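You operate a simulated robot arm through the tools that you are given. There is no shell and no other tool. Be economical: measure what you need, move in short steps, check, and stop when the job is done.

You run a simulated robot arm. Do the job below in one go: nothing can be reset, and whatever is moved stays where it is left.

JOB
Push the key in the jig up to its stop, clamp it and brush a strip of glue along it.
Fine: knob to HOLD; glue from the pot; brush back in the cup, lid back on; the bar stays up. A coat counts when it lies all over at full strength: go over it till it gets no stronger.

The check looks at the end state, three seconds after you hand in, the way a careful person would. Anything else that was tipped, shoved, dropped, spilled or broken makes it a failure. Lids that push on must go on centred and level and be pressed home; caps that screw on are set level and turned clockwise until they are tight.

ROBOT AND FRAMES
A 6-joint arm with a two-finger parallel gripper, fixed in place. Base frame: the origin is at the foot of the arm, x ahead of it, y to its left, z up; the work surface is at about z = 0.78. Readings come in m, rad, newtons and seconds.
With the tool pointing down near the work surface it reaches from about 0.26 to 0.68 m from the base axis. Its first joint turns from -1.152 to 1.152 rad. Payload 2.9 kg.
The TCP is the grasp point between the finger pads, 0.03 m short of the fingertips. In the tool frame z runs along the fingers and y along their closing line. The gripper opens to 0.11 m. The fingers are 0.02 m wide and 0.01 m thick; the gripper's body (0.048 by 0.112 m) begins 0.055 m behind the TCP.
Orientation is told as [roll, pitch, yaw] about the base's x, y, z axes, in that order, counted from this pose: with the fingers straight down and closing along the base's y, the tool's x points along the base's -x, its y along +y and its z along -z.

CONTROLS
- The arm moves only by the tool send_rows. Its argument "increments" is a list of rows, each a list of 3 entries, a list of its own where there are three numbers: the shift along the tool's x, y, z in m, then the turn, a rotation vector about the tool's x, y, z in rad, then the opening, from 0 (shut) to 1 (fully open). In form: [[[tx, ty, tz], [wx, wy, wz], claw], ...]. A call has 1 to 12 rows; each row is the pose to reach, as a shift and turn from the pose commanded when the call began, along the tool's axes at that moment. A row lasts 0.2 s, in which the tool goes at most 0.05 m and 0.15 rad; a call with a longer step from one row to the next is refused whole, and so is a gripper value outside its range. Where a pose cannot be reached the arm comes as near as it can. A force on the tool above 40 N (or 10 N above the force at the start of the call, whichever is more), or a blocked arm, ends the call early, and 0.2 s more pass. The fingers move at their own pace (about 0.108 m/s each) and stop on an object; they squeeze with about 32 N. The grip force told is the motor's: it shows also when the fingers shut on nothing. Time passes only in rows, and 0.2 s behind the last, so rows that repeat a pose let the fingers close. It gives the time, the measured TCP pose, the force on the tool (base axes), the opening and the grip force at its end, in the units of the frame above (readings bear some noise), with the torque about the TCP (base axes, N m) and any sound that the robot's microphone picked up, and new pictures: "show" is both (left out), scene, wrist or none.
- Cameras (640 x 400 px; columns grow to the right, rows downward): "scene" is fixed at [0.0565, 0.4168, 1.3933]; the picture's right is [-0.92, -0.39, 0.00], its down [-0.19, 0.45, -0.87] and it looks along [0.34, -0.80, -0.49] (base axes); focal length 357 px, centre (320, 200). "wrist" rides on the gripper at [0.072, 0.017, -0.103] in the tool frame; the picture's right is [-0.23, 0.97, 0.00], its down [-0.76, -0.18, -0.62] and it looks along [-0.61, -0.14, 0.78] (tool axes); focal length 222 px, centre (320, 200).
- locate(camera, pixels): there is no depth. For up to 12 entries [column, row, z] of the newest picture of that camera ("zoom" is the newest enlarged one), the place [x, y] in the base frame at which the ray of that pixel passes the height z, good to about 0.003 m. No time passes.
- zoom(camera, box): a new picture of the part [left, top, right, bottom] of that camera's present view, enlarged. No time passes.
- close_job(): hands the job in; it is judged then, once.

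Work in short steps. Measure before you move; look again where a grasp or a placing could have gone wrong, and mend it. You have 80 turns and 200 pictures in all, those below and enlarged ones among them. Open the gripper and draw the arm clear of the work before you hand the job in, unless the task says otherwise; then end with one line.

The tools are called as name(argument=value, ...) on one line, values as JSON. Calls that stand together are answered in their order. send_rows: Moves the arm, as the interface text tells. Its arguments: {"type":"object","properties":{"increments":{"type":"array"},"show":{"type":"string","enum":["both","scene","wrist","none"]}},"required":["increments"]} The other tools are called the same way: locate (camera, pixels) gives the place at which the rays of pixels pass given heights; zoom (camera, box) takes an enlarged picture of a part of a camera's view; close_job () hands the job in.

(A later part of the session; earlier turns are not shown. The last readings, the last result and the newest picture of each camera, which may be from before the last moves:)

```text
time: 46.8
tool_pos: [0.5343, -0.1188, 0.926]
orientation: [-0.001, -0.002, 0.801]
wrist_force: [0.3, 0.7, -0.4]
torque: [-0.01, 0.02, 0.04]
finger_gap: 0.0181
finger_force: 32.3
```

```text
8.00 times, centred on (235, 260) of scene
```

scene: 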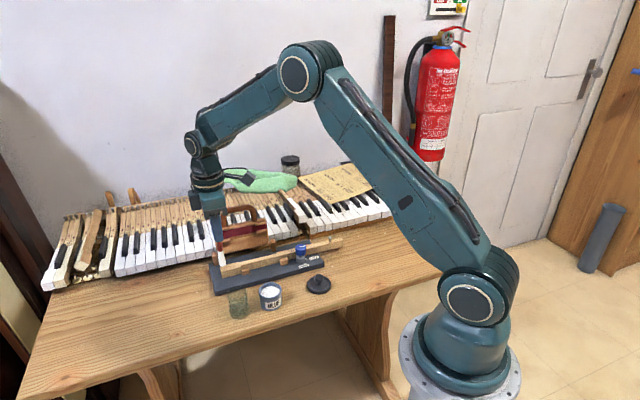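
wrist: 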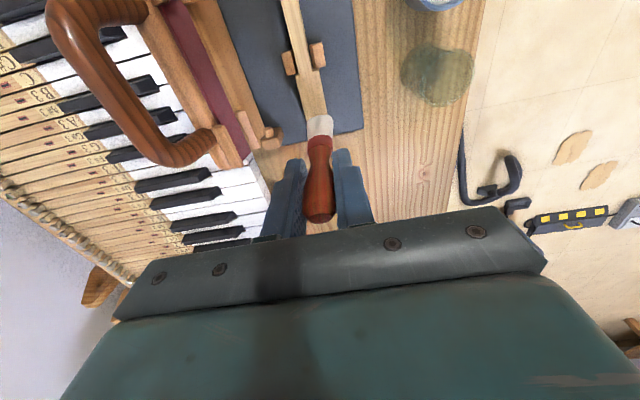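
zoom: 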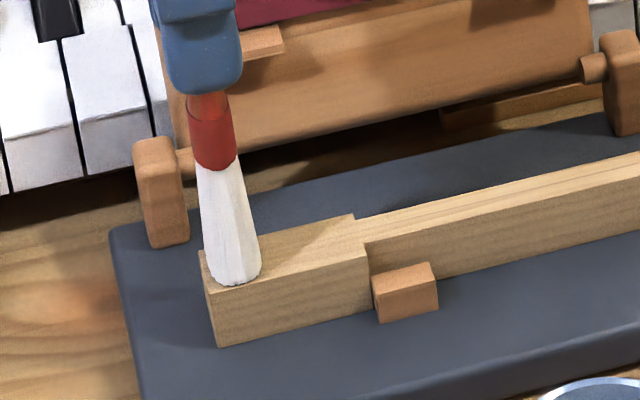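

The bristles slightly overhang the near edge and give no force, so they are soft. I shift 2 mm to the far side and make a short test stroke toward the tail.

send_rows(increments=[[[0, -0.002, 0], [0, 0, 0], 0], [[0.006, -0.002, 0], [0, 0, 0], 0], [[0.012, -0.002, 0], [0, 0, 0], 0], [[0.018, -0.0023, 0], [0, 0, 0], 0], [[0.024, -0.0025, 0], [0, 0, 0], 0]], show="none")

zoom(camera="scene", box=[205, 235, 265, 285])

zoom(camera="wrist", box=[270, 70, 370, 150])

```text
time: 48.0
tool_pos: [0.5194, -0.1384, 0.9264]
orientation: [-0.001, 0.0, 0.801]
wrist_force: [0.0, 0.0, 0.2]
torque: [0.02, 0.03, 0.01]
finger_gap: 0.018
finger_force: 31.9
```

```text
8.00 times, centred on (235, 260) of scene
```

zoom: 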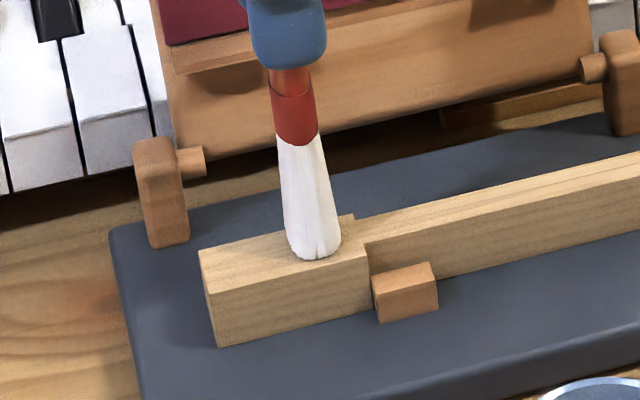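

```text
5.00 times, centred on (320, 110) of wrist
```

zoom: 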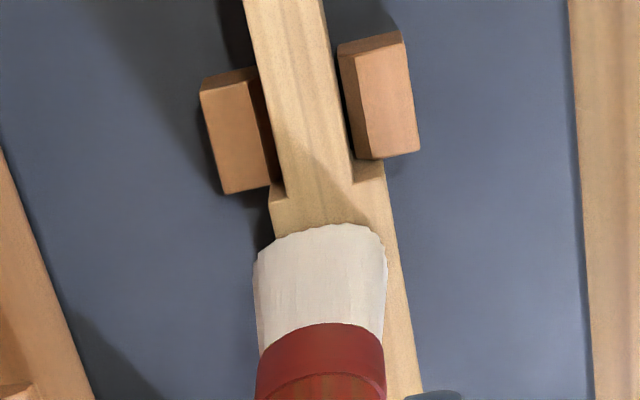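

No glue came off yet, so the bristles are still above the wood. I recentre 1.5 mm and lower on, watching force.

send_rows(increments=[[[0, 0.0015, 0.001], [0, 0, 0], 0], [[0, 0.0015, 0.002], [0, 0, 0], 0], [[0, 0.0015, 0.003], [0, 0, 0], 0], [[0, 0.0015, 0.004], [0, 0, 0], 0]], show="none")

zoom(camera="scene", box=[205, 235, 265, 285])

```text
time: 49.0
tool_pos: [0.5185, -0.1373, 0.9253]
orientation: [-0.004, -0.002, 0.8]
wrist_force: [-4.7, -3.0, 26.9]
torque: [-0.26, 0.54, 0.02]
finger_gap: 0.0181
finger_force: 31.9
```

```text
8.00 times, centred on (235, 260) of scene
```

zoom: 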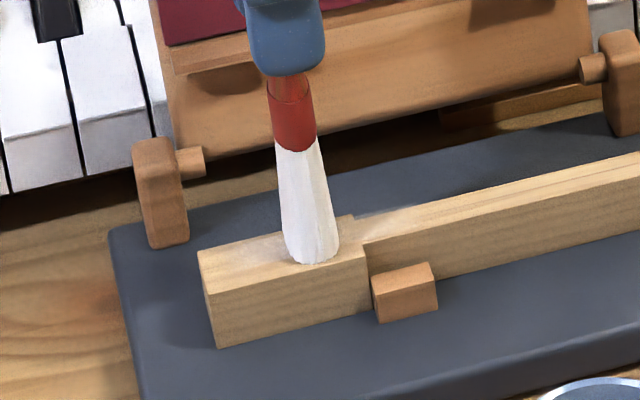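

Contact at last: 27 N and a whitish mark on the key. I ease to a lighter press and stroke back to the head end.

send_rows(increments=[[[0, 0, -0.002], [0, 0, 0], 0], [[-0.008, 0, -0.002], [0, 0, 0], 0], [[-0.016, 0.0003, -0.002], [0, 0, 0], 0], [[-0.023, 0.0005, -0.002], [0, 0, 0], 0], [[-0.028, 0.0005, -0.002], [0, 0, 0], 0], [[-0.02, 0.0003, -0.002], [0, 0, 0], 0], [[-0.01, 0.0002, -0.002], [0, 0, 0], 0], [[0, 0, -0.002], [0, 0, 0], 0], [[0.01, -0.0002, -0.002], [0, 0, 0], 0], [[0.02, -0.0004, -0.002], [0, 0, 0], 0]], show="none")

zoom(camera="scene", box=[205, 235, 265, 285])

zoom(camera="wrist", box=[240, 40, 400, 160])

```text
time: 51.2
tool_pos: [0.5041, -0.151, 0.9248]
orientation: [0.0, 0.0, 0.799]
wrist_force: [2.8, 2.4, 9.6]
torque: [0.38, -0.3, 0.0]
finger_gap: 0.0181
finger_force: 32.2
```

```text
8.00 times, centred on (235, 260) of scene
```

zoom: 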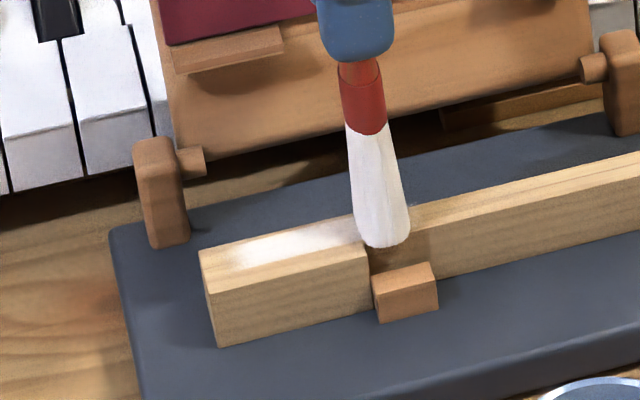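

```text
3.33 times, centred on (320, 100) of wrist
```

zoom: 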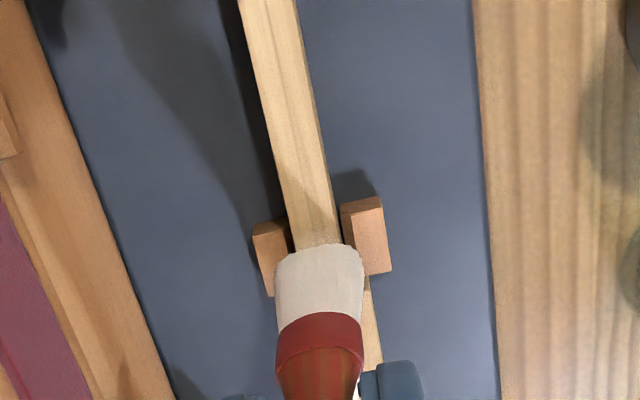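

A clear whitish coat shows on the head. I sweep on toward the knob under the same light press, staying on the axis.

send_rows(increments=[[[0.008, -0.0001, 0], [0, 0, 0], 0], [[0.016, -0.0003, 0], [0, 0, 0], 0], [[0.024, -0.0004, 0], [0, 0, 0], 0], [[0.032, -0.0006, 0], [0, 0, 0], 0], [[0.04, -0.0007, 0], [0, 0, 0], 0], [[0.048, -0.0008, 0], [0, 0, 0], 0], [[0.056, -0.001, 0], [0, 0, 0], 0], [[0.064, -0.0011, 0], [0, 0, 0], 0], [[0.072, -0.0013, 0], [0, 0, 0], 0], [[0.08, -0.0014, 0], [0, 0, 0], 0], [[0.088, -0.0015, 0], [0, 0, 0], 0], [[0.095, -0.0017, 0], [0, 0, 0], 0]], show="none")

zoom(camera="scene", box=[205, 220, 305, 285])

zoom(camera="wrist", box=[240, 40, 400, 160])

```text
time: 53.8
tool_pos: [0.4384, -0.2204, 0.9247]
orientation: [0.003, 0.0, 0.801]
wrist_force: [3.4, 4.6, 14.0]
torque: [0.51, -0.34, -0.03]
finger_gap: 0.0182
finger_force: 32.2
```

```text
6.15 times, centred on (255, 252) of scene
```

zoom: 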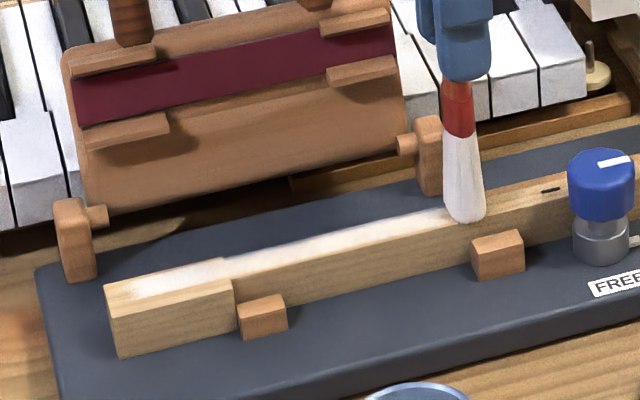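

```text
3.33 times, centred on (320, 100) of wrist
```

zoom: 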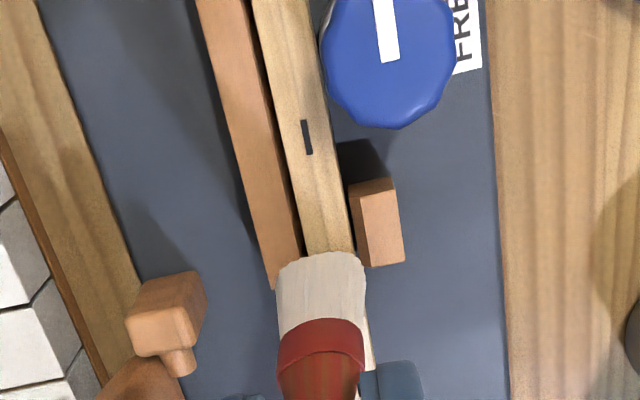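

The coat runs along the key; here the brush is ~2 mm far-side (key centre 329 vs brush 320). I shift and sweep back to the head end.

send_rows(increments=[[[0, 0.0018, 0], [0, 0, 0], 0], [[-0.013, 0.0018, 0], [0, 0, 0], 0], [[-0.026, 0.0018, 0], [0, 0, 0], 0], [[-0.039, 0.0018, 0], [0, 0, 0], 0], [[-0.052, 0.0018, 0], [0, 0, 0], 0], [[-0.065, 0.0018, 0], [0, 0, 0], 0], [[-0.078, 0.0018, 0], [0, 0, 0], 0], [[-0.091, 0.0018, 0], [0, 0, 0], 0], [[-0.104, 0.0018, 0], [0, 0, 0], 0], [[-0.117, 0.0018, 0], [0, 0, 0], 0], [[-0.13, 0.0018, 0], [0, 0, 0], 0], [[-0.142, 0.0018, 0], [0, 0, 0], 0]], show="none")

zoom(camera="scene", box=[205, 220, 305, 285])

zoom(camera="wrist", box=[240, 0, 400, 140])

```text
time: 56.4
tool_pos: [0.5374, -0.1154, 0.9231]
orientation: [-0.001, -0.001, 0.802]
wrist_force: [-2.3, -2.3, 5.0]
torque: [-0.19, 0.18, 0.01]
finger_gap: 0.0181
finger_force: 32.4
```

```text
6.15 times, centred on (255, 252) of scene
```

zoom: 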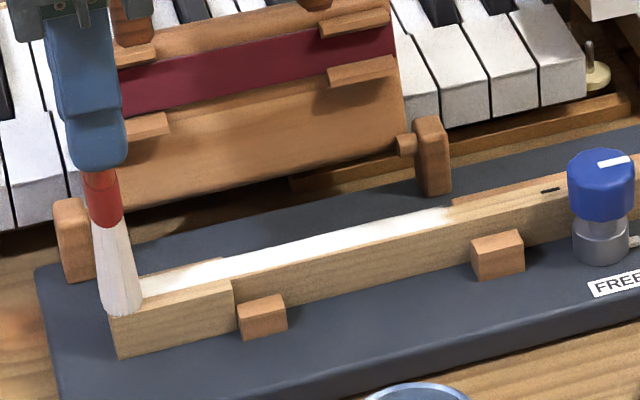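

```text
2.86 times, centred on (320, 70) of wrist
```

zoom: 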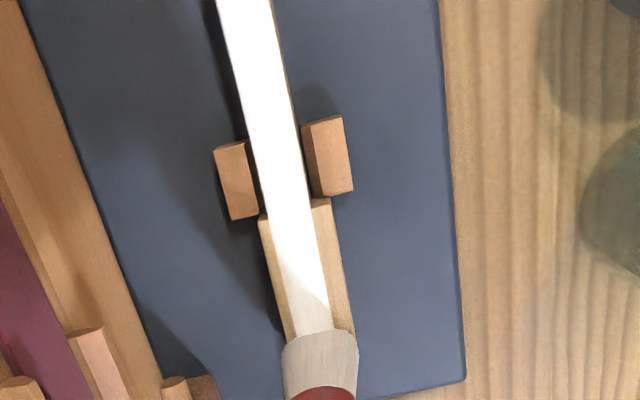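

A well-defined strip has formed, whiter than before. I make another pass forward past its tail end and compare.

send_rows(increments=[[[0.013, 0, 0], [0, 0, 0], 0], [[0.026, 0, 0], [0, 0, 0], 0], [[0.039, 0, 0], [0, 0, 0], 0], [[0.052, 0, 0], [0, 0, 0], 0], [[0.065, 0, 0], [0, 0, 0], 0], [[0.078, 0, 0], [0, 0, 0], 0], [[0.091, 0, 0], [0, 0, 0], 0], [[0.104, 0, 0], [0, 0, 0], 0], [[0.117, 0, 0], [0, 0, 0], 0], [[0.129, 0, 0], [0, 0, 0], 0], [[0.14, 0, 0], [0, 0, 0], 0], [[0.148, 0, 0], [0, 0, 0], 0]], show="none")

zoom(camera="scene", box=[205, 220, 305, 285])

zoom(camera="wrist", box=[240, 20, 400, 160])

```text
time: 59.0
tool_pos: [0.4335, -0.222, 0.924]
orientation: [0.001, 0.0, 0.8]
wrist_force: [2.3, 3.8, 9.4]
torque: [0.33, -0.24, -0.04]
finger_gap: 0.0178
finger_force: 32.0
```

```text
6.15 times, centred on (255, 252) of scene
```

zoom: 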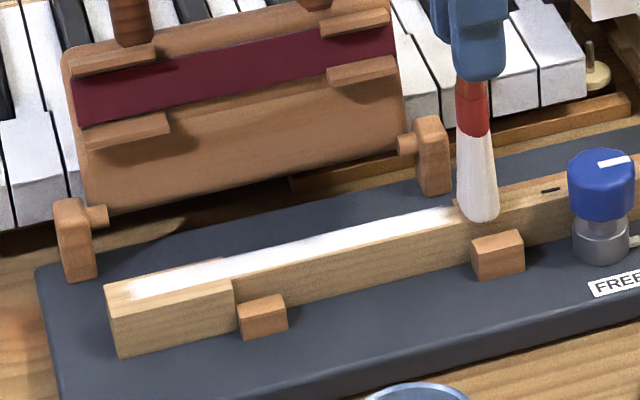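

```text
2.86 times, centred on (320, 90) of wrist
```

zoom: 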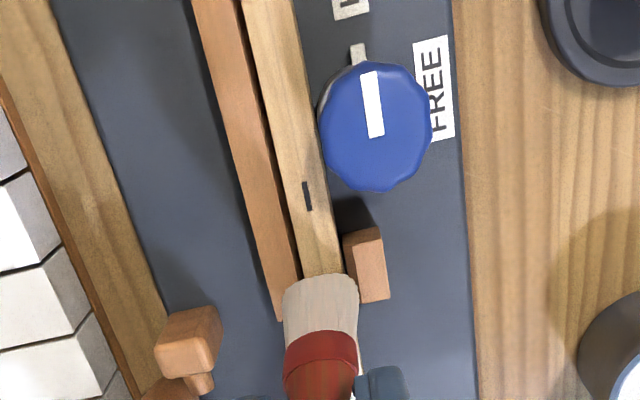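

The strip is white in the middle with softer ends (near x≈120 and 450 in the scene zoom). I go over the tail end a few times.

send_rows(increments=[[[-0.01, 0, 0], [0, 0, 0], 0], [[-0.02, 0, 0], [0, 0, 0], 0], [[-0.03, 0, 0], [0, 0, 0], 0], [[-0.02, 0, 0], [0, 0, 0], 0], [[-0.01, 0, 0], [0, 0, 0], 0], [[0, 0, 0], [0, 0, 0], 0], [[-0.01, 0, 0], [0, 0, 0], 0], [[-0.02, 0, 0], [0, 0, 0], 0], [[-0.03, 0, 0], [0, 0, 0], 0], [[-0.045, 0, 0], [0, 0, 0], 0], [[-0.06, 0, 0], [0, 0, 0], 0], [[-0.075, 0, 0], [0, 0, 0], 0]], show="none")

zoom(camera="scene", box=[240, 220, 300, 270])

```text
time: 61.6
tool_pos: [0.4864, -0.1699, 0.9236]
orientation: [-0.001, 0.0, 0.801]
wrist_force: [-3.1, -3.6, 11.9]
torque: [-0.35, 0.32, 0.0]
finger_gap: 0.0183
finger_force: 31.9
```

```text
8.00 times, centred on (270, 245) of scene
```

zoom: 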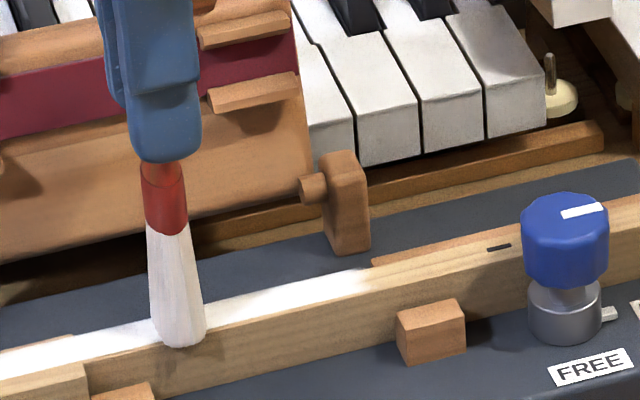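

The tail end is now full white with a clean edge. I go to the head end and repeat there.

send_rows(increments=[[[-0.015, 0, 0], [0, 0, 0], 0], [[-0.03, 0, 0], [0, 0, 0], 0], [[-0.045, 0, 0], [0, 0, 0], 0], [[-0.06, 0, 0], [0, 0, 0], 0], [[-0.068, 0, 0], [0, 0, 0], 0], [[-0.076, 0, 0], [0, 0, 0], 0], [[-0.065, 0, 0], [0, 0, 0], 0], [[-0.055, 0, 0], [0, 0, 0], 0], [[-0.066, 0, 0], [0, 0, 0], 0], [[-0.076, 0, 0], [0, 0, 0], 0], [[-0.066, 0, 0], [0, 0, 0], 0], [[-0.05, 0, 0], [0, 0, 0], 0]], show="none")

send_rows(increments=[[[0.012, 0, 0], [0, 0, 0], 0], [[0.024, 0, 0], [0, 0, 0], 0], [[0.036, 0, 0], [0, 0, 0], 0], [[0.048, 0, 0], [0, 0, 0], 0]], show="none")

zoom(camera="scene", box=[210, 230, 270, 285])

```text
time: 64.2
tool_pos: [0.5219, -0.1344, 0.9249]
orientation: [-0.001, 0.0, 0.8]
wrist_force: [-0.1, -0.8, 0.4]
torque: [-0.01, -0.01, -0.02]
finger_gap: 0.0181
finger_force: 31.4
```

```text
time: 65.2
tool_pos: [0.4865, -0.1668, 0.9249]
orientation: [-0.001, 0.0, 0.802]
wrist_force: [-0.3, -0.5, 0.3]
torque: [0.04, 0.01, -0.02]
finger_gap: 0.0181
finger_force: 31.5
```

```text
7.27 times, centred on (240, 258) of scene
```

zoom: 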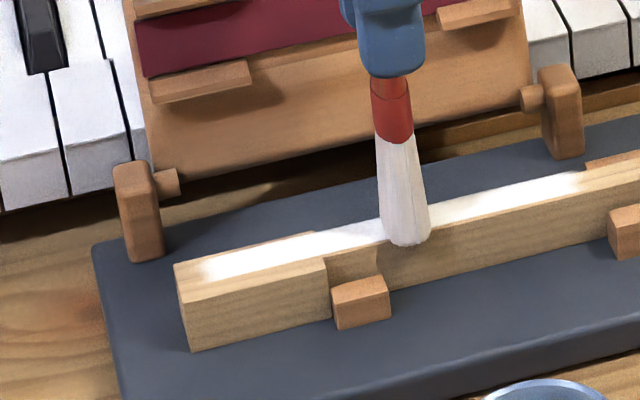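

The force has vanished and the head end is still soft at (200,270). I lower slightly and return to the head end.

send_rows(increments=[[[-0.015, 0, 0.001], [0, 0, 0], 0], [[-0.03, 0, 0.002], [0, 0, 0], 0], [[-0.045, 0, 0.002], [0, 0, 0], 0], [[-0.06, 0, 0.002], [0, 0, 0], 0], [[-0.07, 0, 0.002], [0, 0, 0], 0]], show="wrist")

zoom(camera="scene", box=[200, 220, 270, 285])

zoom(camera="wrist", box=[240, 40, 400, 160])

```text
time: 66.4
tool_pos: [0.5363, -0.1185, 0.9238]
orientation: [-0.001, -0.002, 0.801]
wrist_force: [-3.3, -4.5, 15.6]
torque: [-0.44, 0.38, 0.01]
finger_gap: 0.018
finger_force: 32.1
```

wrist: 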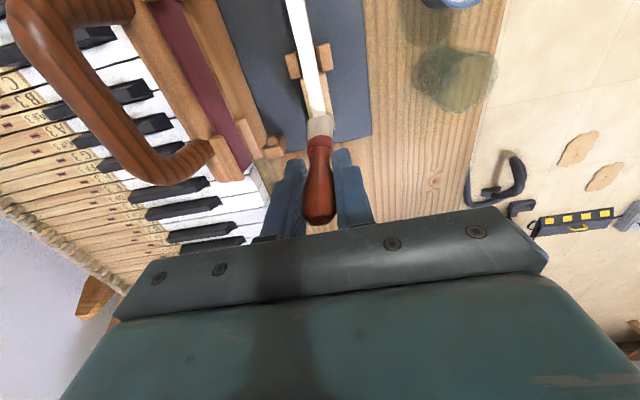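

```text
6.15 times, centred on (235, 252) of scene
```

zoom: 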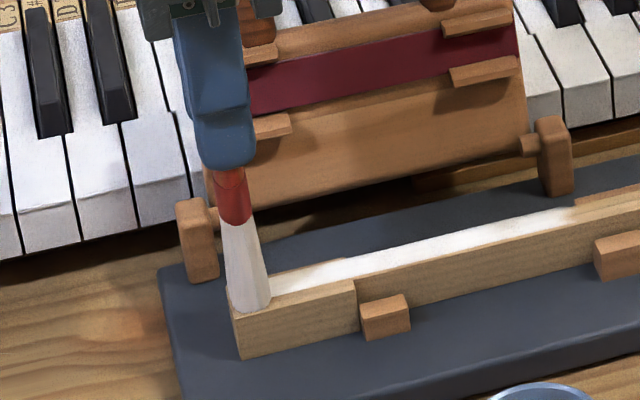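

```text
3.33 times, centred on (320, 100) of wrist
```

zoom: 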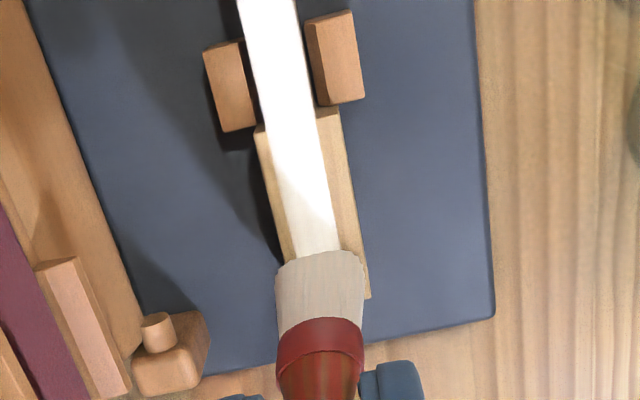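

Contact is back (15 N). I stroke back and forth over the head end.

send_rows(increments=[[[0.01, 0, -0.0005], [0, 0, 0], 0], [[0.02, 0, -0.0005], [0, 0, 0], 0], [[0.01, 0, -0.0005], [0, 0, 0], 0], [[0, 0, -0.0005], [0, 0, 0], 0], [[-0.004, 0, -0.0005], [0, 0, 0], 0], [[0.008, 0, -0.0005], [0, 0, 0], 0], [[0.02, 0, -0.0005], [0, 0, 0], 0], [[0.008, 0, -0.0005], [0, 0, 0], 0], [[-0.003, 0, -0.0005], [0, 0, 0], 0], [[0.01, 0, -0.0005], [0, 0, 0], 0], [[0.025, 0, -0.0005], [0, 0, 0], 0], [[0.04, 0, -0.0005], [0, 0, 0], 0]], show="none")

zoom(camera="scene", box=[205, 230, 265, 285])

```text
time: 69.0
tool_pos: [0.5095, -0.1462, 0.9232]
orientation: [-0.001, -0.002, 0.803]
wrist_force: [7.1, 6.3, 14.9]
torque: [0.62, -0.78, -0.02]
finger_gap: 0.0184
finger_force: 31.5
```

```text
7.27 times, centred on (235, 258) of scene
```

zoom: 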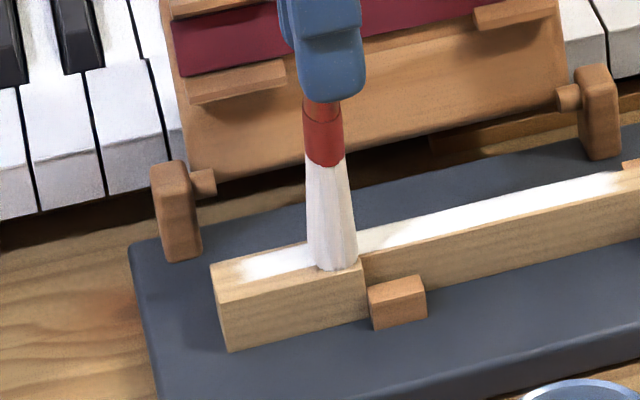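

The head end still fades a bit. I re-dip for a full last coat: lift, go over the pot, and lower to just above the glue.

send_rows(increments=[[[0, 0, -0.03], [0, 0, 0], 0], [[0, 0, -0.062], [0, 0, 0], 0], [[0.015, 0.04, -0.062], [0, 0, 0], 0], [[0.03, 0.08, -0.062], [0, 0, 0], 0], [[0.046, 0.119, -0.062], [0, 0, 0], 0], [[0.046, 0.119, -0.062], [0, 0, 0], 0], [[0.046, 0.119, -0.03], [0, 0, 0], 0], [[0.046, 0.119, 0.0], [0, 0, 0], 0]], show="wrist")

zoom(camera="scene", box=[205, 220, 305, 320])

zoom(camera="wrist", box=[100, 0, 400, 210])

```text
time: 70.8
tool_pos: [0.391, -0.0979, 0.9229]
orientation: [0.0, 0.001, 0.801]
wrist_force: [0.2, -0.5, -0.6]
torque: [0.01, 0.02, 0.02]
finger_gap: 0.0181
finger_force: 31.7
```

wrist: 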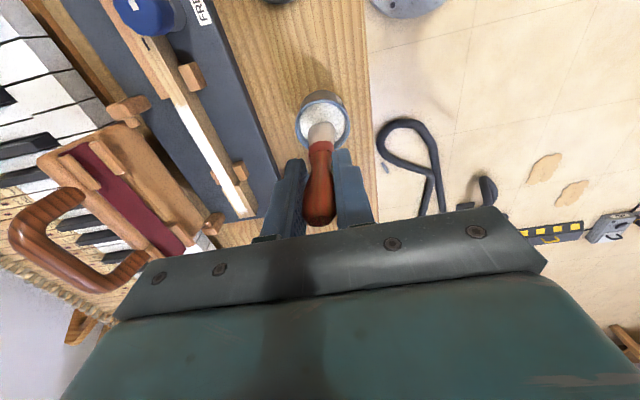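

```text
4.00 times, centred on (255, 270) of scene
```

zoom: 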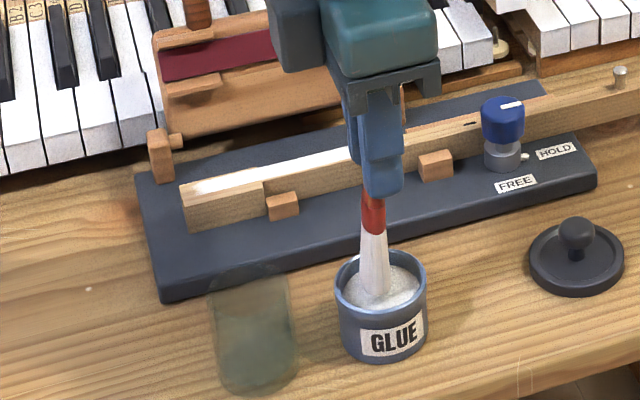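

```text
1.90 times, centred on (250, 105) of wrist
```

zoom: 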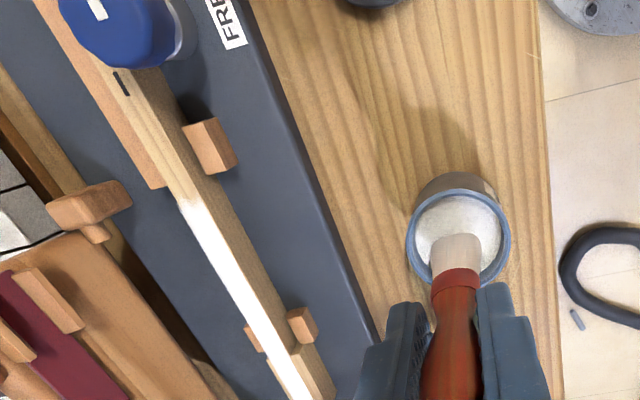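

The brush is inside the pot's rim. I lower in small steps until it touches.

send_rows(increments=[[[0, 0, 0.008], [0, 0, 0], 0], [[0, 0, 0.014], [0, 0, 0], 0], [[0, 0, 0.018], [0, 0, 0], 0], [[0, 0, 0.0205], [0, 0, 0], 0], [[0, 0, 0.0225], [0, 0, 0], 0]], show="none")

zoom(camera="wrist", box=[240, 60, 400, 220])

```text
time: 72.0
tool_pos: [0.3927, -0.0965, 0.902]
orientation: [-0.003, -0.005, 0.803]
wrist_force: [-2.8, 3.8, 34.6]
torque: [0.27, 0.3, 0.01]
finger_gap: 0.0182
finger_force: 32.1
```

```text
2.50 times, centred on (320, 140) of wrist
```

zoom: 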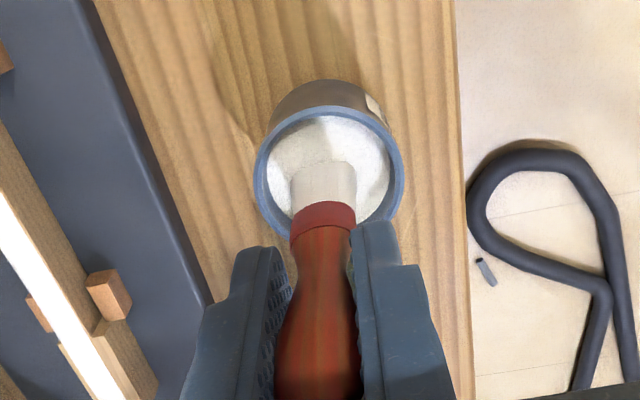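

Dipped. I lift and return above the head end of the key.

send_rows(increments=[[[0, 0, -0.04], [0, 0, 0], 0], [[0, 0, -0.083], [0, 0, 0], 0], [[-0.021, -0.03, -0.083], [0, 0, 0], 0], [[-0.042, -0.06, -0.083], [0, 0, 0], 0], [[-0.063, -0.09, -0.083], [0, 0, 0], 0], [[-0.084, -0.119, -0.083], [0, 0, 0], 0], [[-0.084, -0.119, -0.083], [0, 0, 0], 0], [[-0.084, -0.119, -0.05], [0, 0, 0], 0], [[-0.084, -0.119, -0.03], [0, 0, 0], 0], [[-0.084, -0.119, -0.026], [0, 0, 0], 0], [[-0.084, -0.119, -0.023], [0, 0, 0], 0]], show="none")

zoom(camera="wrist", box=[240, 40, 400, 160])

zoom(camera="scene", box=[205, 230, 265, 285])

```text
time: 74.4
tool_pos: [0.5347, -0.1188, 0.9218]
orientation: [0.0, 0.001, 0.802]
wrist_force: [0.0, -0.7, -0.3]
torque: [0.0, -0.01, -0.03]
finger_gap: 0.0181
finger_force: 32.3
```

```text
3.33 times, centred on (320, 100) of wrist
```

zoom: 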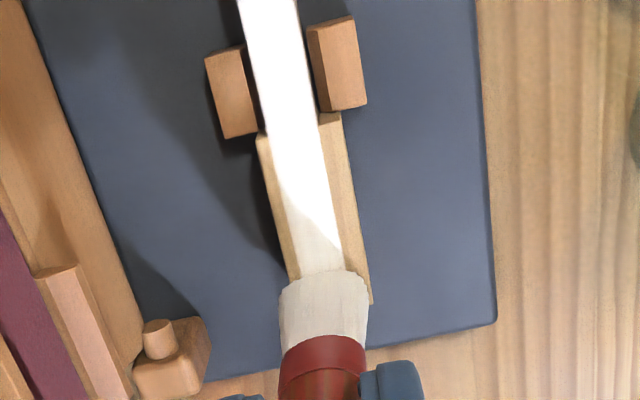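

```text
7.27 times, centred on (235, 258) of scene
```

zoom: 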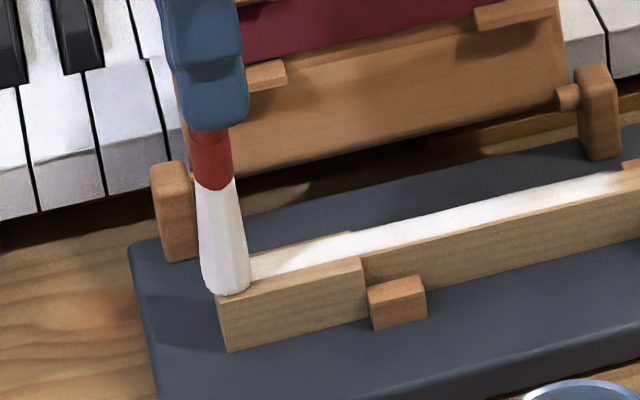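

No contact yet; the brush sits a little shorter in the grip now and closer to the end. I move 4 mm inward, 1 mm near-side, and lower gently.

send_rows(increments=[[[0.004, 0.001, 0], [0, 0, 0], 0], [[0.004, 0.001, 0.001], [0, 0, 0], 0], [[0.004, 0.001, 0.002], [0, 0, 0], 0], [[0.004, 0.001, 0.003], [0, 0, 0], 0]], show="none")

```text
time: 75.4
tool_pos: [0.532, -0.1222, 0.921]
orientation: [-0.001, 0.0, 0.8]
wrist_force: [0.1, 0.0, 0.7]
torque: [0.03, -0.01, 0.04]
finger_gap: 0.0183
finger_force: 31.5
```

send_rows(increments=[[[0, 0, 0.001], [0, 0, 0], 0], [[0, 0, 0.002], [0, 0, 0], 0], [[0, 0, 0.003], [0, 0, 0], 0]], show="none")

```text
time: 76.2
tool_pos: [0.5322, -0.1223, 0.9194]
orientation: [-0.005, -0.003, 0.8]
wrist_force: [-5.4, 1.0, 32.0]
torque: [0.04, 0.59, -0.02]
finger_gap: 0.0179
finger_force: 31.8
```

Contact (32 N). I ease by 2 mm and stroke the head end, then along the key.

send_rows(increments=[[[0, 0, -0.002], [0, 0, 0], 0], [[-0.006, 0, -0.002], [0, 0, 0], 0], [[0.006, 0, -0.002], [0, 0, 0], 0], [[0.016, 0, -0.002], [0, 0, 0], 0], [[0.006, 0, -0.002], [0, 0, 0], 0], [[-0.006, 0, -0.002], [0, 0, 0], 0], [[0.006, 0, -0.002], [0, 0, 0], 0], [[0.018, 0, -0.002], [0, 0, 0], 0], [[0.03, 0, -0.002], [0, 0, 0], 0], [[0.042, 0, -0.002], [0, 0, 0], 0], [[0.054, 0, -0.002], [0, 0, 0], 0]], show="none")

zoom(camera="scene", box=[205, 230, 265, 285])

zoom(camera="wrist", box=[240, 40, 400, 160])

```text
time: 78.6
tool_pos: [0.4945, -0.1593, 0.9195]
orientation: [0.0, 0.0, 0.802]
wrist_force: [1.7, 2.8, 6.9]
torque: [0.25, -0.14, 0.01]
finger_gap: 0.0181
finger_force: 32.5
```

```text
7.27 times, centred on (235, 258) of scene
```

zoom: 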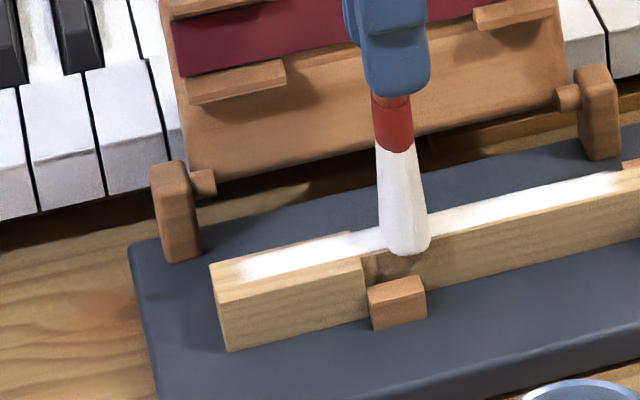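

```text
3.33 times, centred on (320, 100) of wrist
```

zoom: 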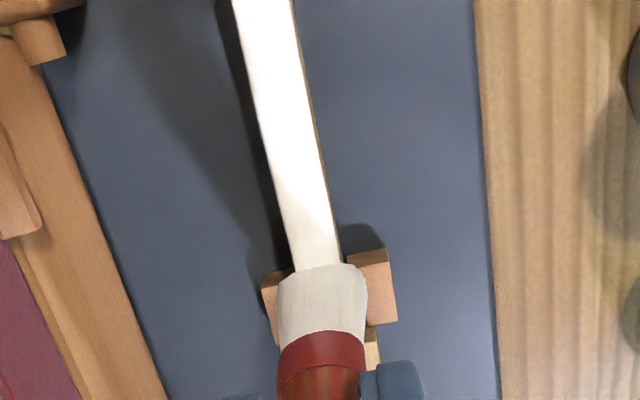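

The head coat looks brighter. I sweep on to the tail end and back with the fresh glue.

send_rows(increments=[[[0.016, 0, 0], [0, 0, 0], 0], [[0.032, 0, 0], [0, 0, 0], 0], [[0.048, 0, 0], [0, 0, 0], 0], [[0.064, 0, 0], [0, 0, 0], 0], [[0.078, 0, 0], [0, 0, 0], 0], [[0.088, 0, 0], [0, 0, 0], 0], [[0.074, 0, 0], [0, 0, 0], 0], [[0.06, 0, 0], [0, 0, 0], 0], [[0.044, 0, 0], [0, 0, 0], 0], [[0.028, 0, 0], [0, 0, 0], 0], [[0.014, 0, 0], [0, 0, 0], 0], [[0, 0, 0], [0, 0, 0], 0]], show="none")

send_rows(increments=[[[-0.014, 0, 0], [0, 0, 0], 0], [[-0.028, 0, 0], [0, 0, 0], 0], [[-0.042, 0, 0], [0, 0, 0], 0], [[-0.054, 0, 0], [0, 0, 0], 0], [[-0.06, 0, 0], [0, 0, 0], 0]], show="none")

zoom(camera="scene", box=[205, 225, 285, 285])

zoom(camera="wrist", box=[240, 40, 400, 160])

```text
time: 81.2
tool_pos: [0.4943, -0.1596, 0.9188]
orientation: [-0.001, 0.0, 0.801]
wrist_force: [-2.1, -2.9, 9.8]
torque: [-0.28, 0.27, -0.05]
finger_gap: 0.0181
finger_force: 31.8
```

```text
time: 82.4
tool_pos: [0.5348, -0.1158, 0.9208]
orientation: [0.0, 0.0, 0.801]
wrist_force: [-2.2, -1.5, 7.2]
torque: [-0.17, 0.23, 0.01]
finger_gap: 0.018
finger_force: 32.1
```

```text
6.67 times, centred on (245, 255) of scene
```

zoom: 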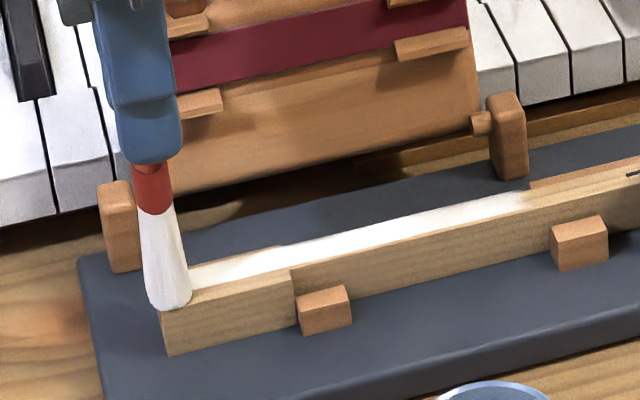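

```text
3.33 times, centred on (320, 100) of wrist
```

zoom: 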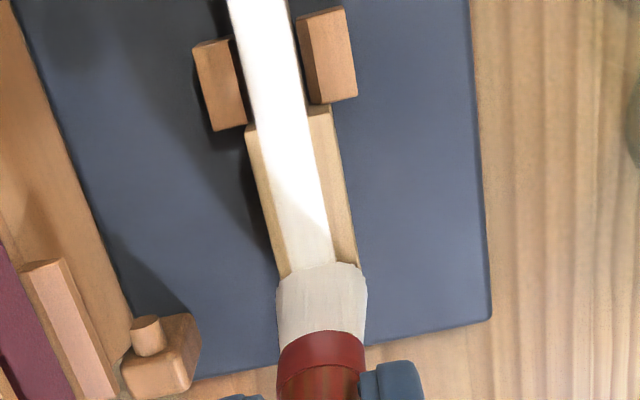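

The brush stands right over the end of the key. A couple of short strokes here, then I lift and look at the whole strip.

send_rows(increments=[[[0.006, 0, 0], [0, 0, 0], 0], [[0.014, 0.001, 0], [0, 0, 0], 0], [[0.006, 0.001, 0], [0, 0, 0], 0], [[0, 0.001, 0], [0, 0, 0], 0], [[0.008, -0.001, 0], [0, 0, 0], 0], [[0.016, -0.001, 0], [0, 0, 0], 0], [[0.016, 0, -0.03], [0, 0, 0], 0], [[0.016, 0, -0.07], [0, 0, 0], 0], [[0.016, 0.04, -0.07], [0, 0, 0], 0], [[0.016, 0.07, -0.07], [0, 0, 0], 0], [[0.016, 0.07, -0.07], [0, 0, 0], 0]], show="wrist")

zoom(camera="scene", box=[205, 220, 295, 285])

zoom(camera="wrist", box=[150, 0, 350, 180])

```text
time: 84.8
tool_pos: [0.4736, -0.0797, 0.9892]
orientation: [0.0, 0.0, 0.8]
wrist_force: [0.4, -0.6, -1.0]
torque: [0.0, 0.01, 0.02]
finger_gap: 0.018
finger_force: 32.1
```

wrist: 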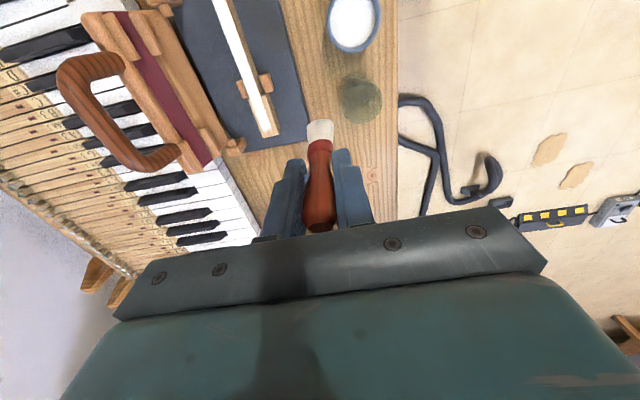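

```text
6.15 times, centred on (250, 252) of scene
```

zoom: 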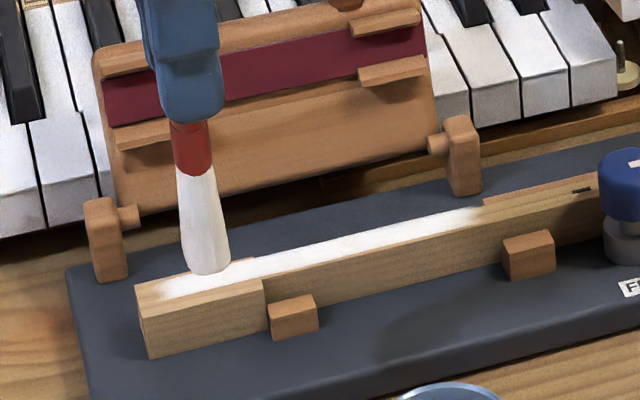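

```text
2.22 times, centred on (250, 90) of wrist
```

zoom: 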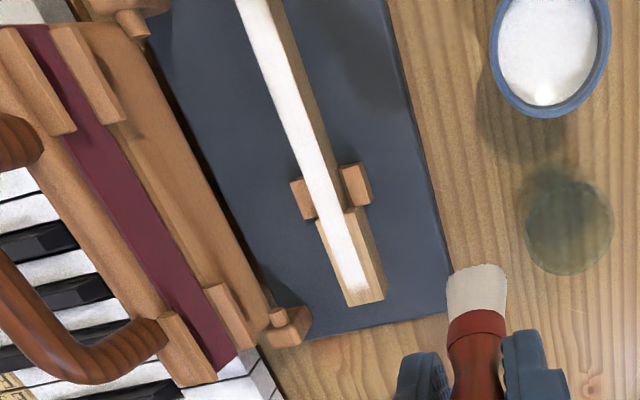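

The strip ends just short of the key's end, as the cloth would. I zoom in on both of its ends to check evenness.

zoom(camera="wrist", box=[230, 60, 300, 150])

zoom(camera="scene", box=[210, 245, 250, 280])

zoom(camera="scene", box=[250, 235, 300, 270])

```text
4.44 times, centred on (265, 105) of wrist
```

zoom: 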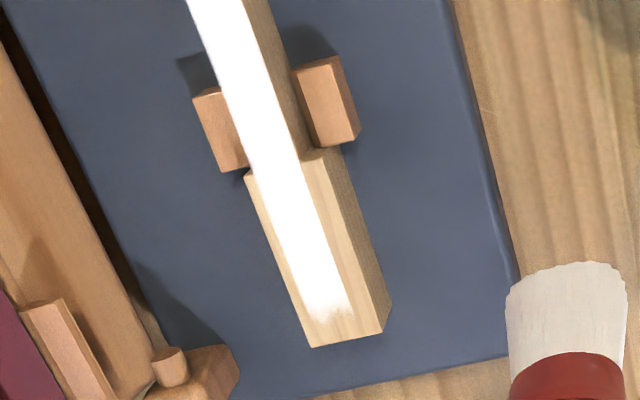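

```text
11.43 times, centred on (230, 262) of scene
```

zoom: 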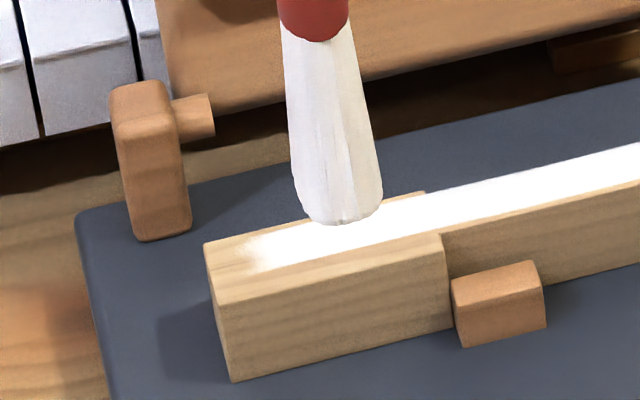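

```text
11.43 times, centred on (275, 252) of scene
5 turns are left
```

zoom: 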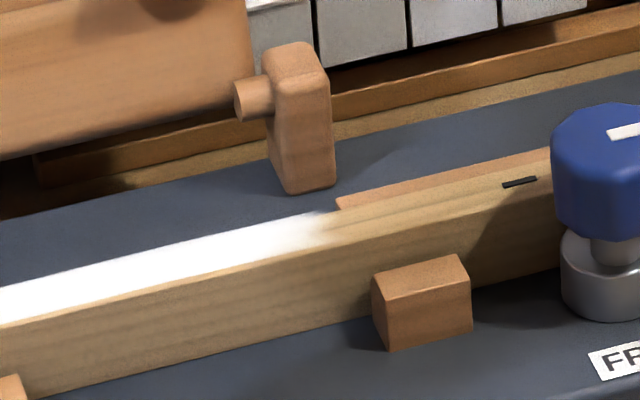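

The strip is evenly white between its ends. Turns are short, so I now put the brush back in the cup at its old grasp place (0.444,-0.0435), release, rise, and go above the lid.

send_rows(increments=[[[-0.003, 0.024, 0], [0, 0, 0], 0], [[-0.005, 0.047, 0], [0, 0, 0], 0], [[-0.005, 0.047, 0], [0, 0, 0], 0], [[-0.005, 0.047, 0.03], [0, 0, 0], 0], [[-0.005, 0.047, 0.06], [0, 0, 0], 0], [[-0.005, 0.047, 0.085], [0, 0, 0], 0], [[-0.005, 0.047, 0.1], [0, 0, 0], 0], [[-0.005, 0.047, 0.1], [0, 0, 0], 0], [[-0.005, 0.047, 0.1], [0, 0, 0], 0.25], [[-0.005, 0.047, 0.1], [0, 0, 0], 0.35], [[-0.005, 0.047, 0.1], [0, 0, 0], 0.4]], show="none")

zoom(camera="scene", box=[205, 230, 305, 330])

send_rows(increments=[[[0, 0, -0.03], [0, 0, 0], 0.4], [[0, 0, -0.07], [0, 0, 0], 0.4], [[0, 0, -0.115], [0, 0, 0], 0.4], [[0.04, -0.002, -0.115], [0, 0, 0], 0.45], [[0.08, -0.004, -0.115], [0, 0, 0], 0.45], [[0.12, -0.005, -0.115], [0, 0, 0], 0.45], [[0.16, -0.007, -0.115], [0, 0, 0], 0.45], [[0.198, -0.008, -0.115], [0, 0, 0], 0.45], [[0.198, -0.008, -0.07], [0, 0, 0], 0.45], [[0.198, -0.008, -0.025], [0, 0, 0], 0.45], [[0.198, -0.008, -0.005], [0, 0, 0], 0.45]], show="both")

zoom(camera="scene", box=[205, 230, 345, 330])

zoom(camera="wrist", box=[240, 80, 400, 210])

```text
time: 87.2
tool_pos: [0.4433, -0.0433, 0.8903]
orientation: [-0.001, 0.0, 0.801]
wrist_force: [0.2, -0.8, 0.3]
torque: [-0.01, 0.02, 0.01]
finger_gap: 0.044
finger_force: 0.0
```

```text
4.00 times, centred on (255, 280) of scene
```

zoom: 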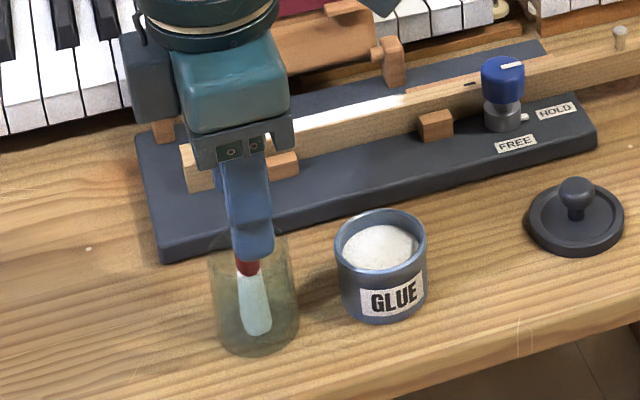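

```text
time: 89.6
tool_pos: [0.3122, -0.1912, 0.8915]
orientation: [-0.001, 0.0, 0.802]
wrist_force: [0.1, -0.5, -0.4]
torque: [0.0, 0.0, 0.0]
finger_gap: 0.0494
finger_force: 0.0
```

scene: 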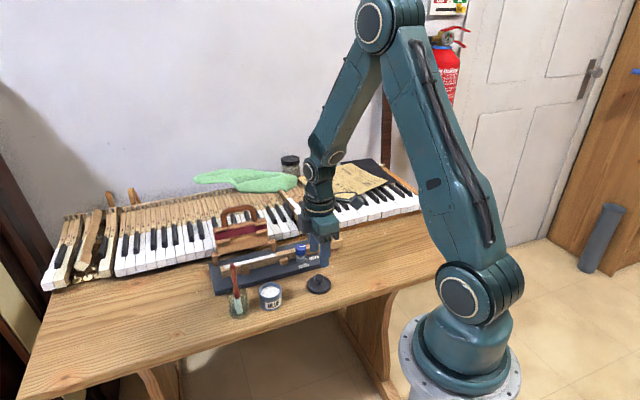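
wrist: 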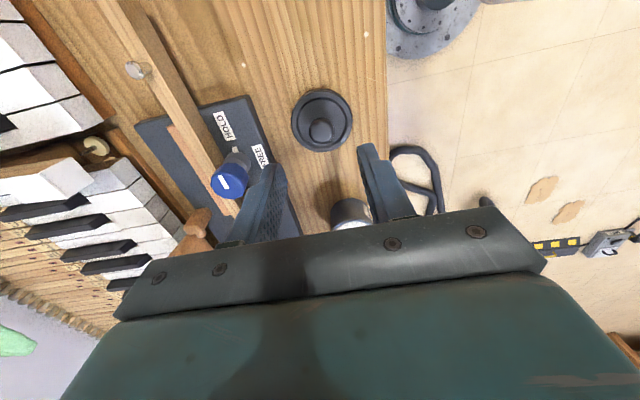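

```text
4.00 times, centred on (275, 280) of scene
```

zoom: 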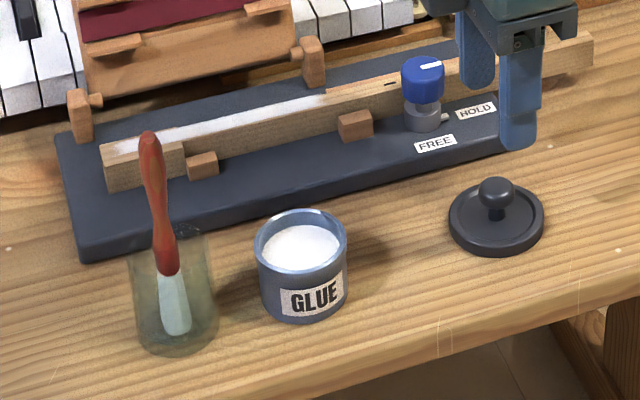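

```text
3.08 times, centred on (320, 145) of wrist
4 turns are left
```

zoom: 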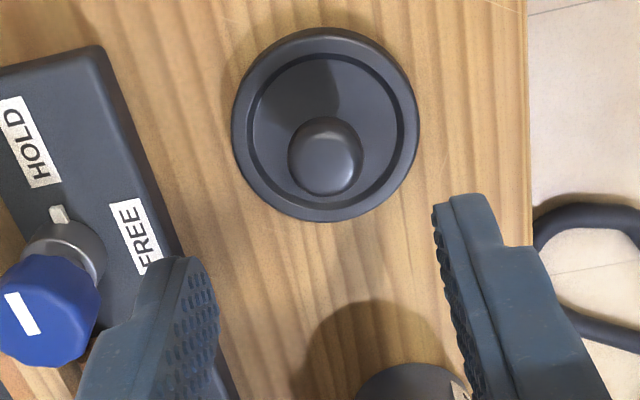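

The brush stands in the cup and the pot hasn't moved. I grip the lid's knob, lift, and carry it to just above the pot.

send_rows(increments=[[[0.0015, 0.0005, 0.03], [0, 0, 0], 0.45], [[0.0015, 0.0005, 0.05], [0, 0, 0], 0.45], [[0.0015, 0.0005, 0.059], [0, 0, 0], 0.35], [[0.0015, 0.0005, 0.059], [0, 0, 0], 0.25], [[0.0015, 0.0005, 0.059], [0, 0, 0], 0.15], [[0.0015, 0.0005, 0.059], [0, 0, 0], 0], [[0.0015, 0.0005, 0.059], [0, 0, 0], 0]], show="none")

send_rows(increments=[[[0, 0, -0.03], [0, 0, 0], 0], [[0, 0, -0.075], [0, 0, 0], 0], [[-0.041, 0.003, -0.08], [0, 0, 0], 0], [[-0.082, 0.0065, -0.08], [0, 0, 0], 0], [[-0.1234, 0.0098, -0.08], [0, 0, 0], 0], [[-0.1234, 0.0098, -0.08], [0, 0, 0], 0], [[-0.1234, 0.0098, -0.055], [0, 0, 0], 0], [[-0.1234, 0.0098, -0.047], [0, 0, 0], 0], [[-0.1234, 0.0098, -0.047], [0, 0, 0], 0]], show="wrist")

zoom(camera="scene", box=[240, 250, 300, 320])

zoom(camera="wrist", box=[250, 80, 390, 210])

```text
time: 91.2
tool_pos: [0.3122, -0.1926, 0.835]
orientation: [0.001, 0.0, 0.802]
wrist_force: [0.1, -0.1, 0.1]
torque: [-0.01, -0.01, -0.01]
finger_gap: 0.0169
finger_force: 32.2
```

```text
time: 93.2
tool_pos: [0.3896, -0.097, 0.8812]
orientation: [0.0, 0.0, 0.802]
wrist_force: [-0.2, 0.1, -0.5]
torque: [0.0, -0.06, -0.05]
finger_gap: 0.0165
finger_force: 32.3
```

wrist: 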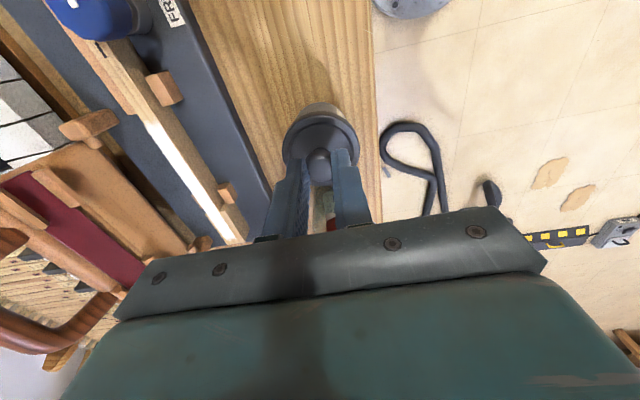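

```text
5.71 times, centred on (270, 285) of scene
```

zoom: 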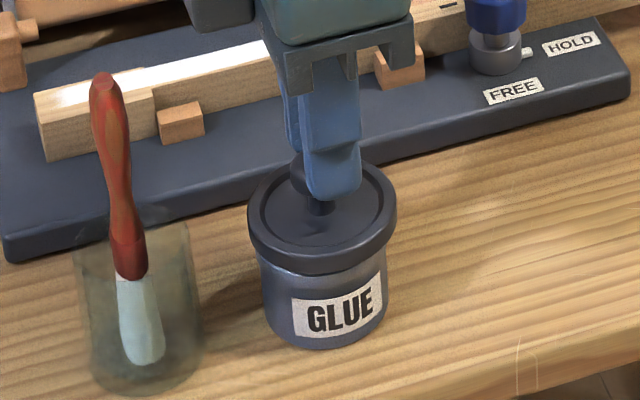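

```text
3.08 times, centred on (320, 145) of wrist
3 turns are left
```

zoom: 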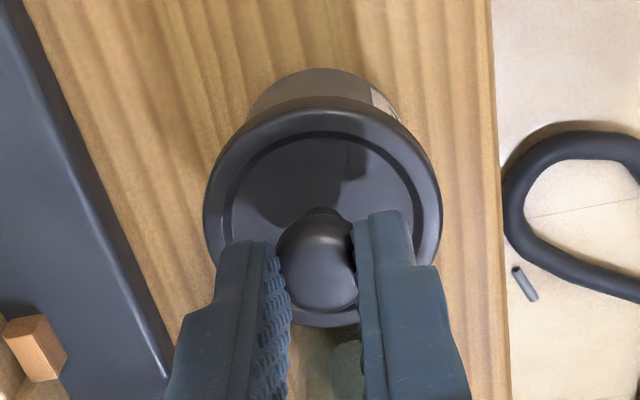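

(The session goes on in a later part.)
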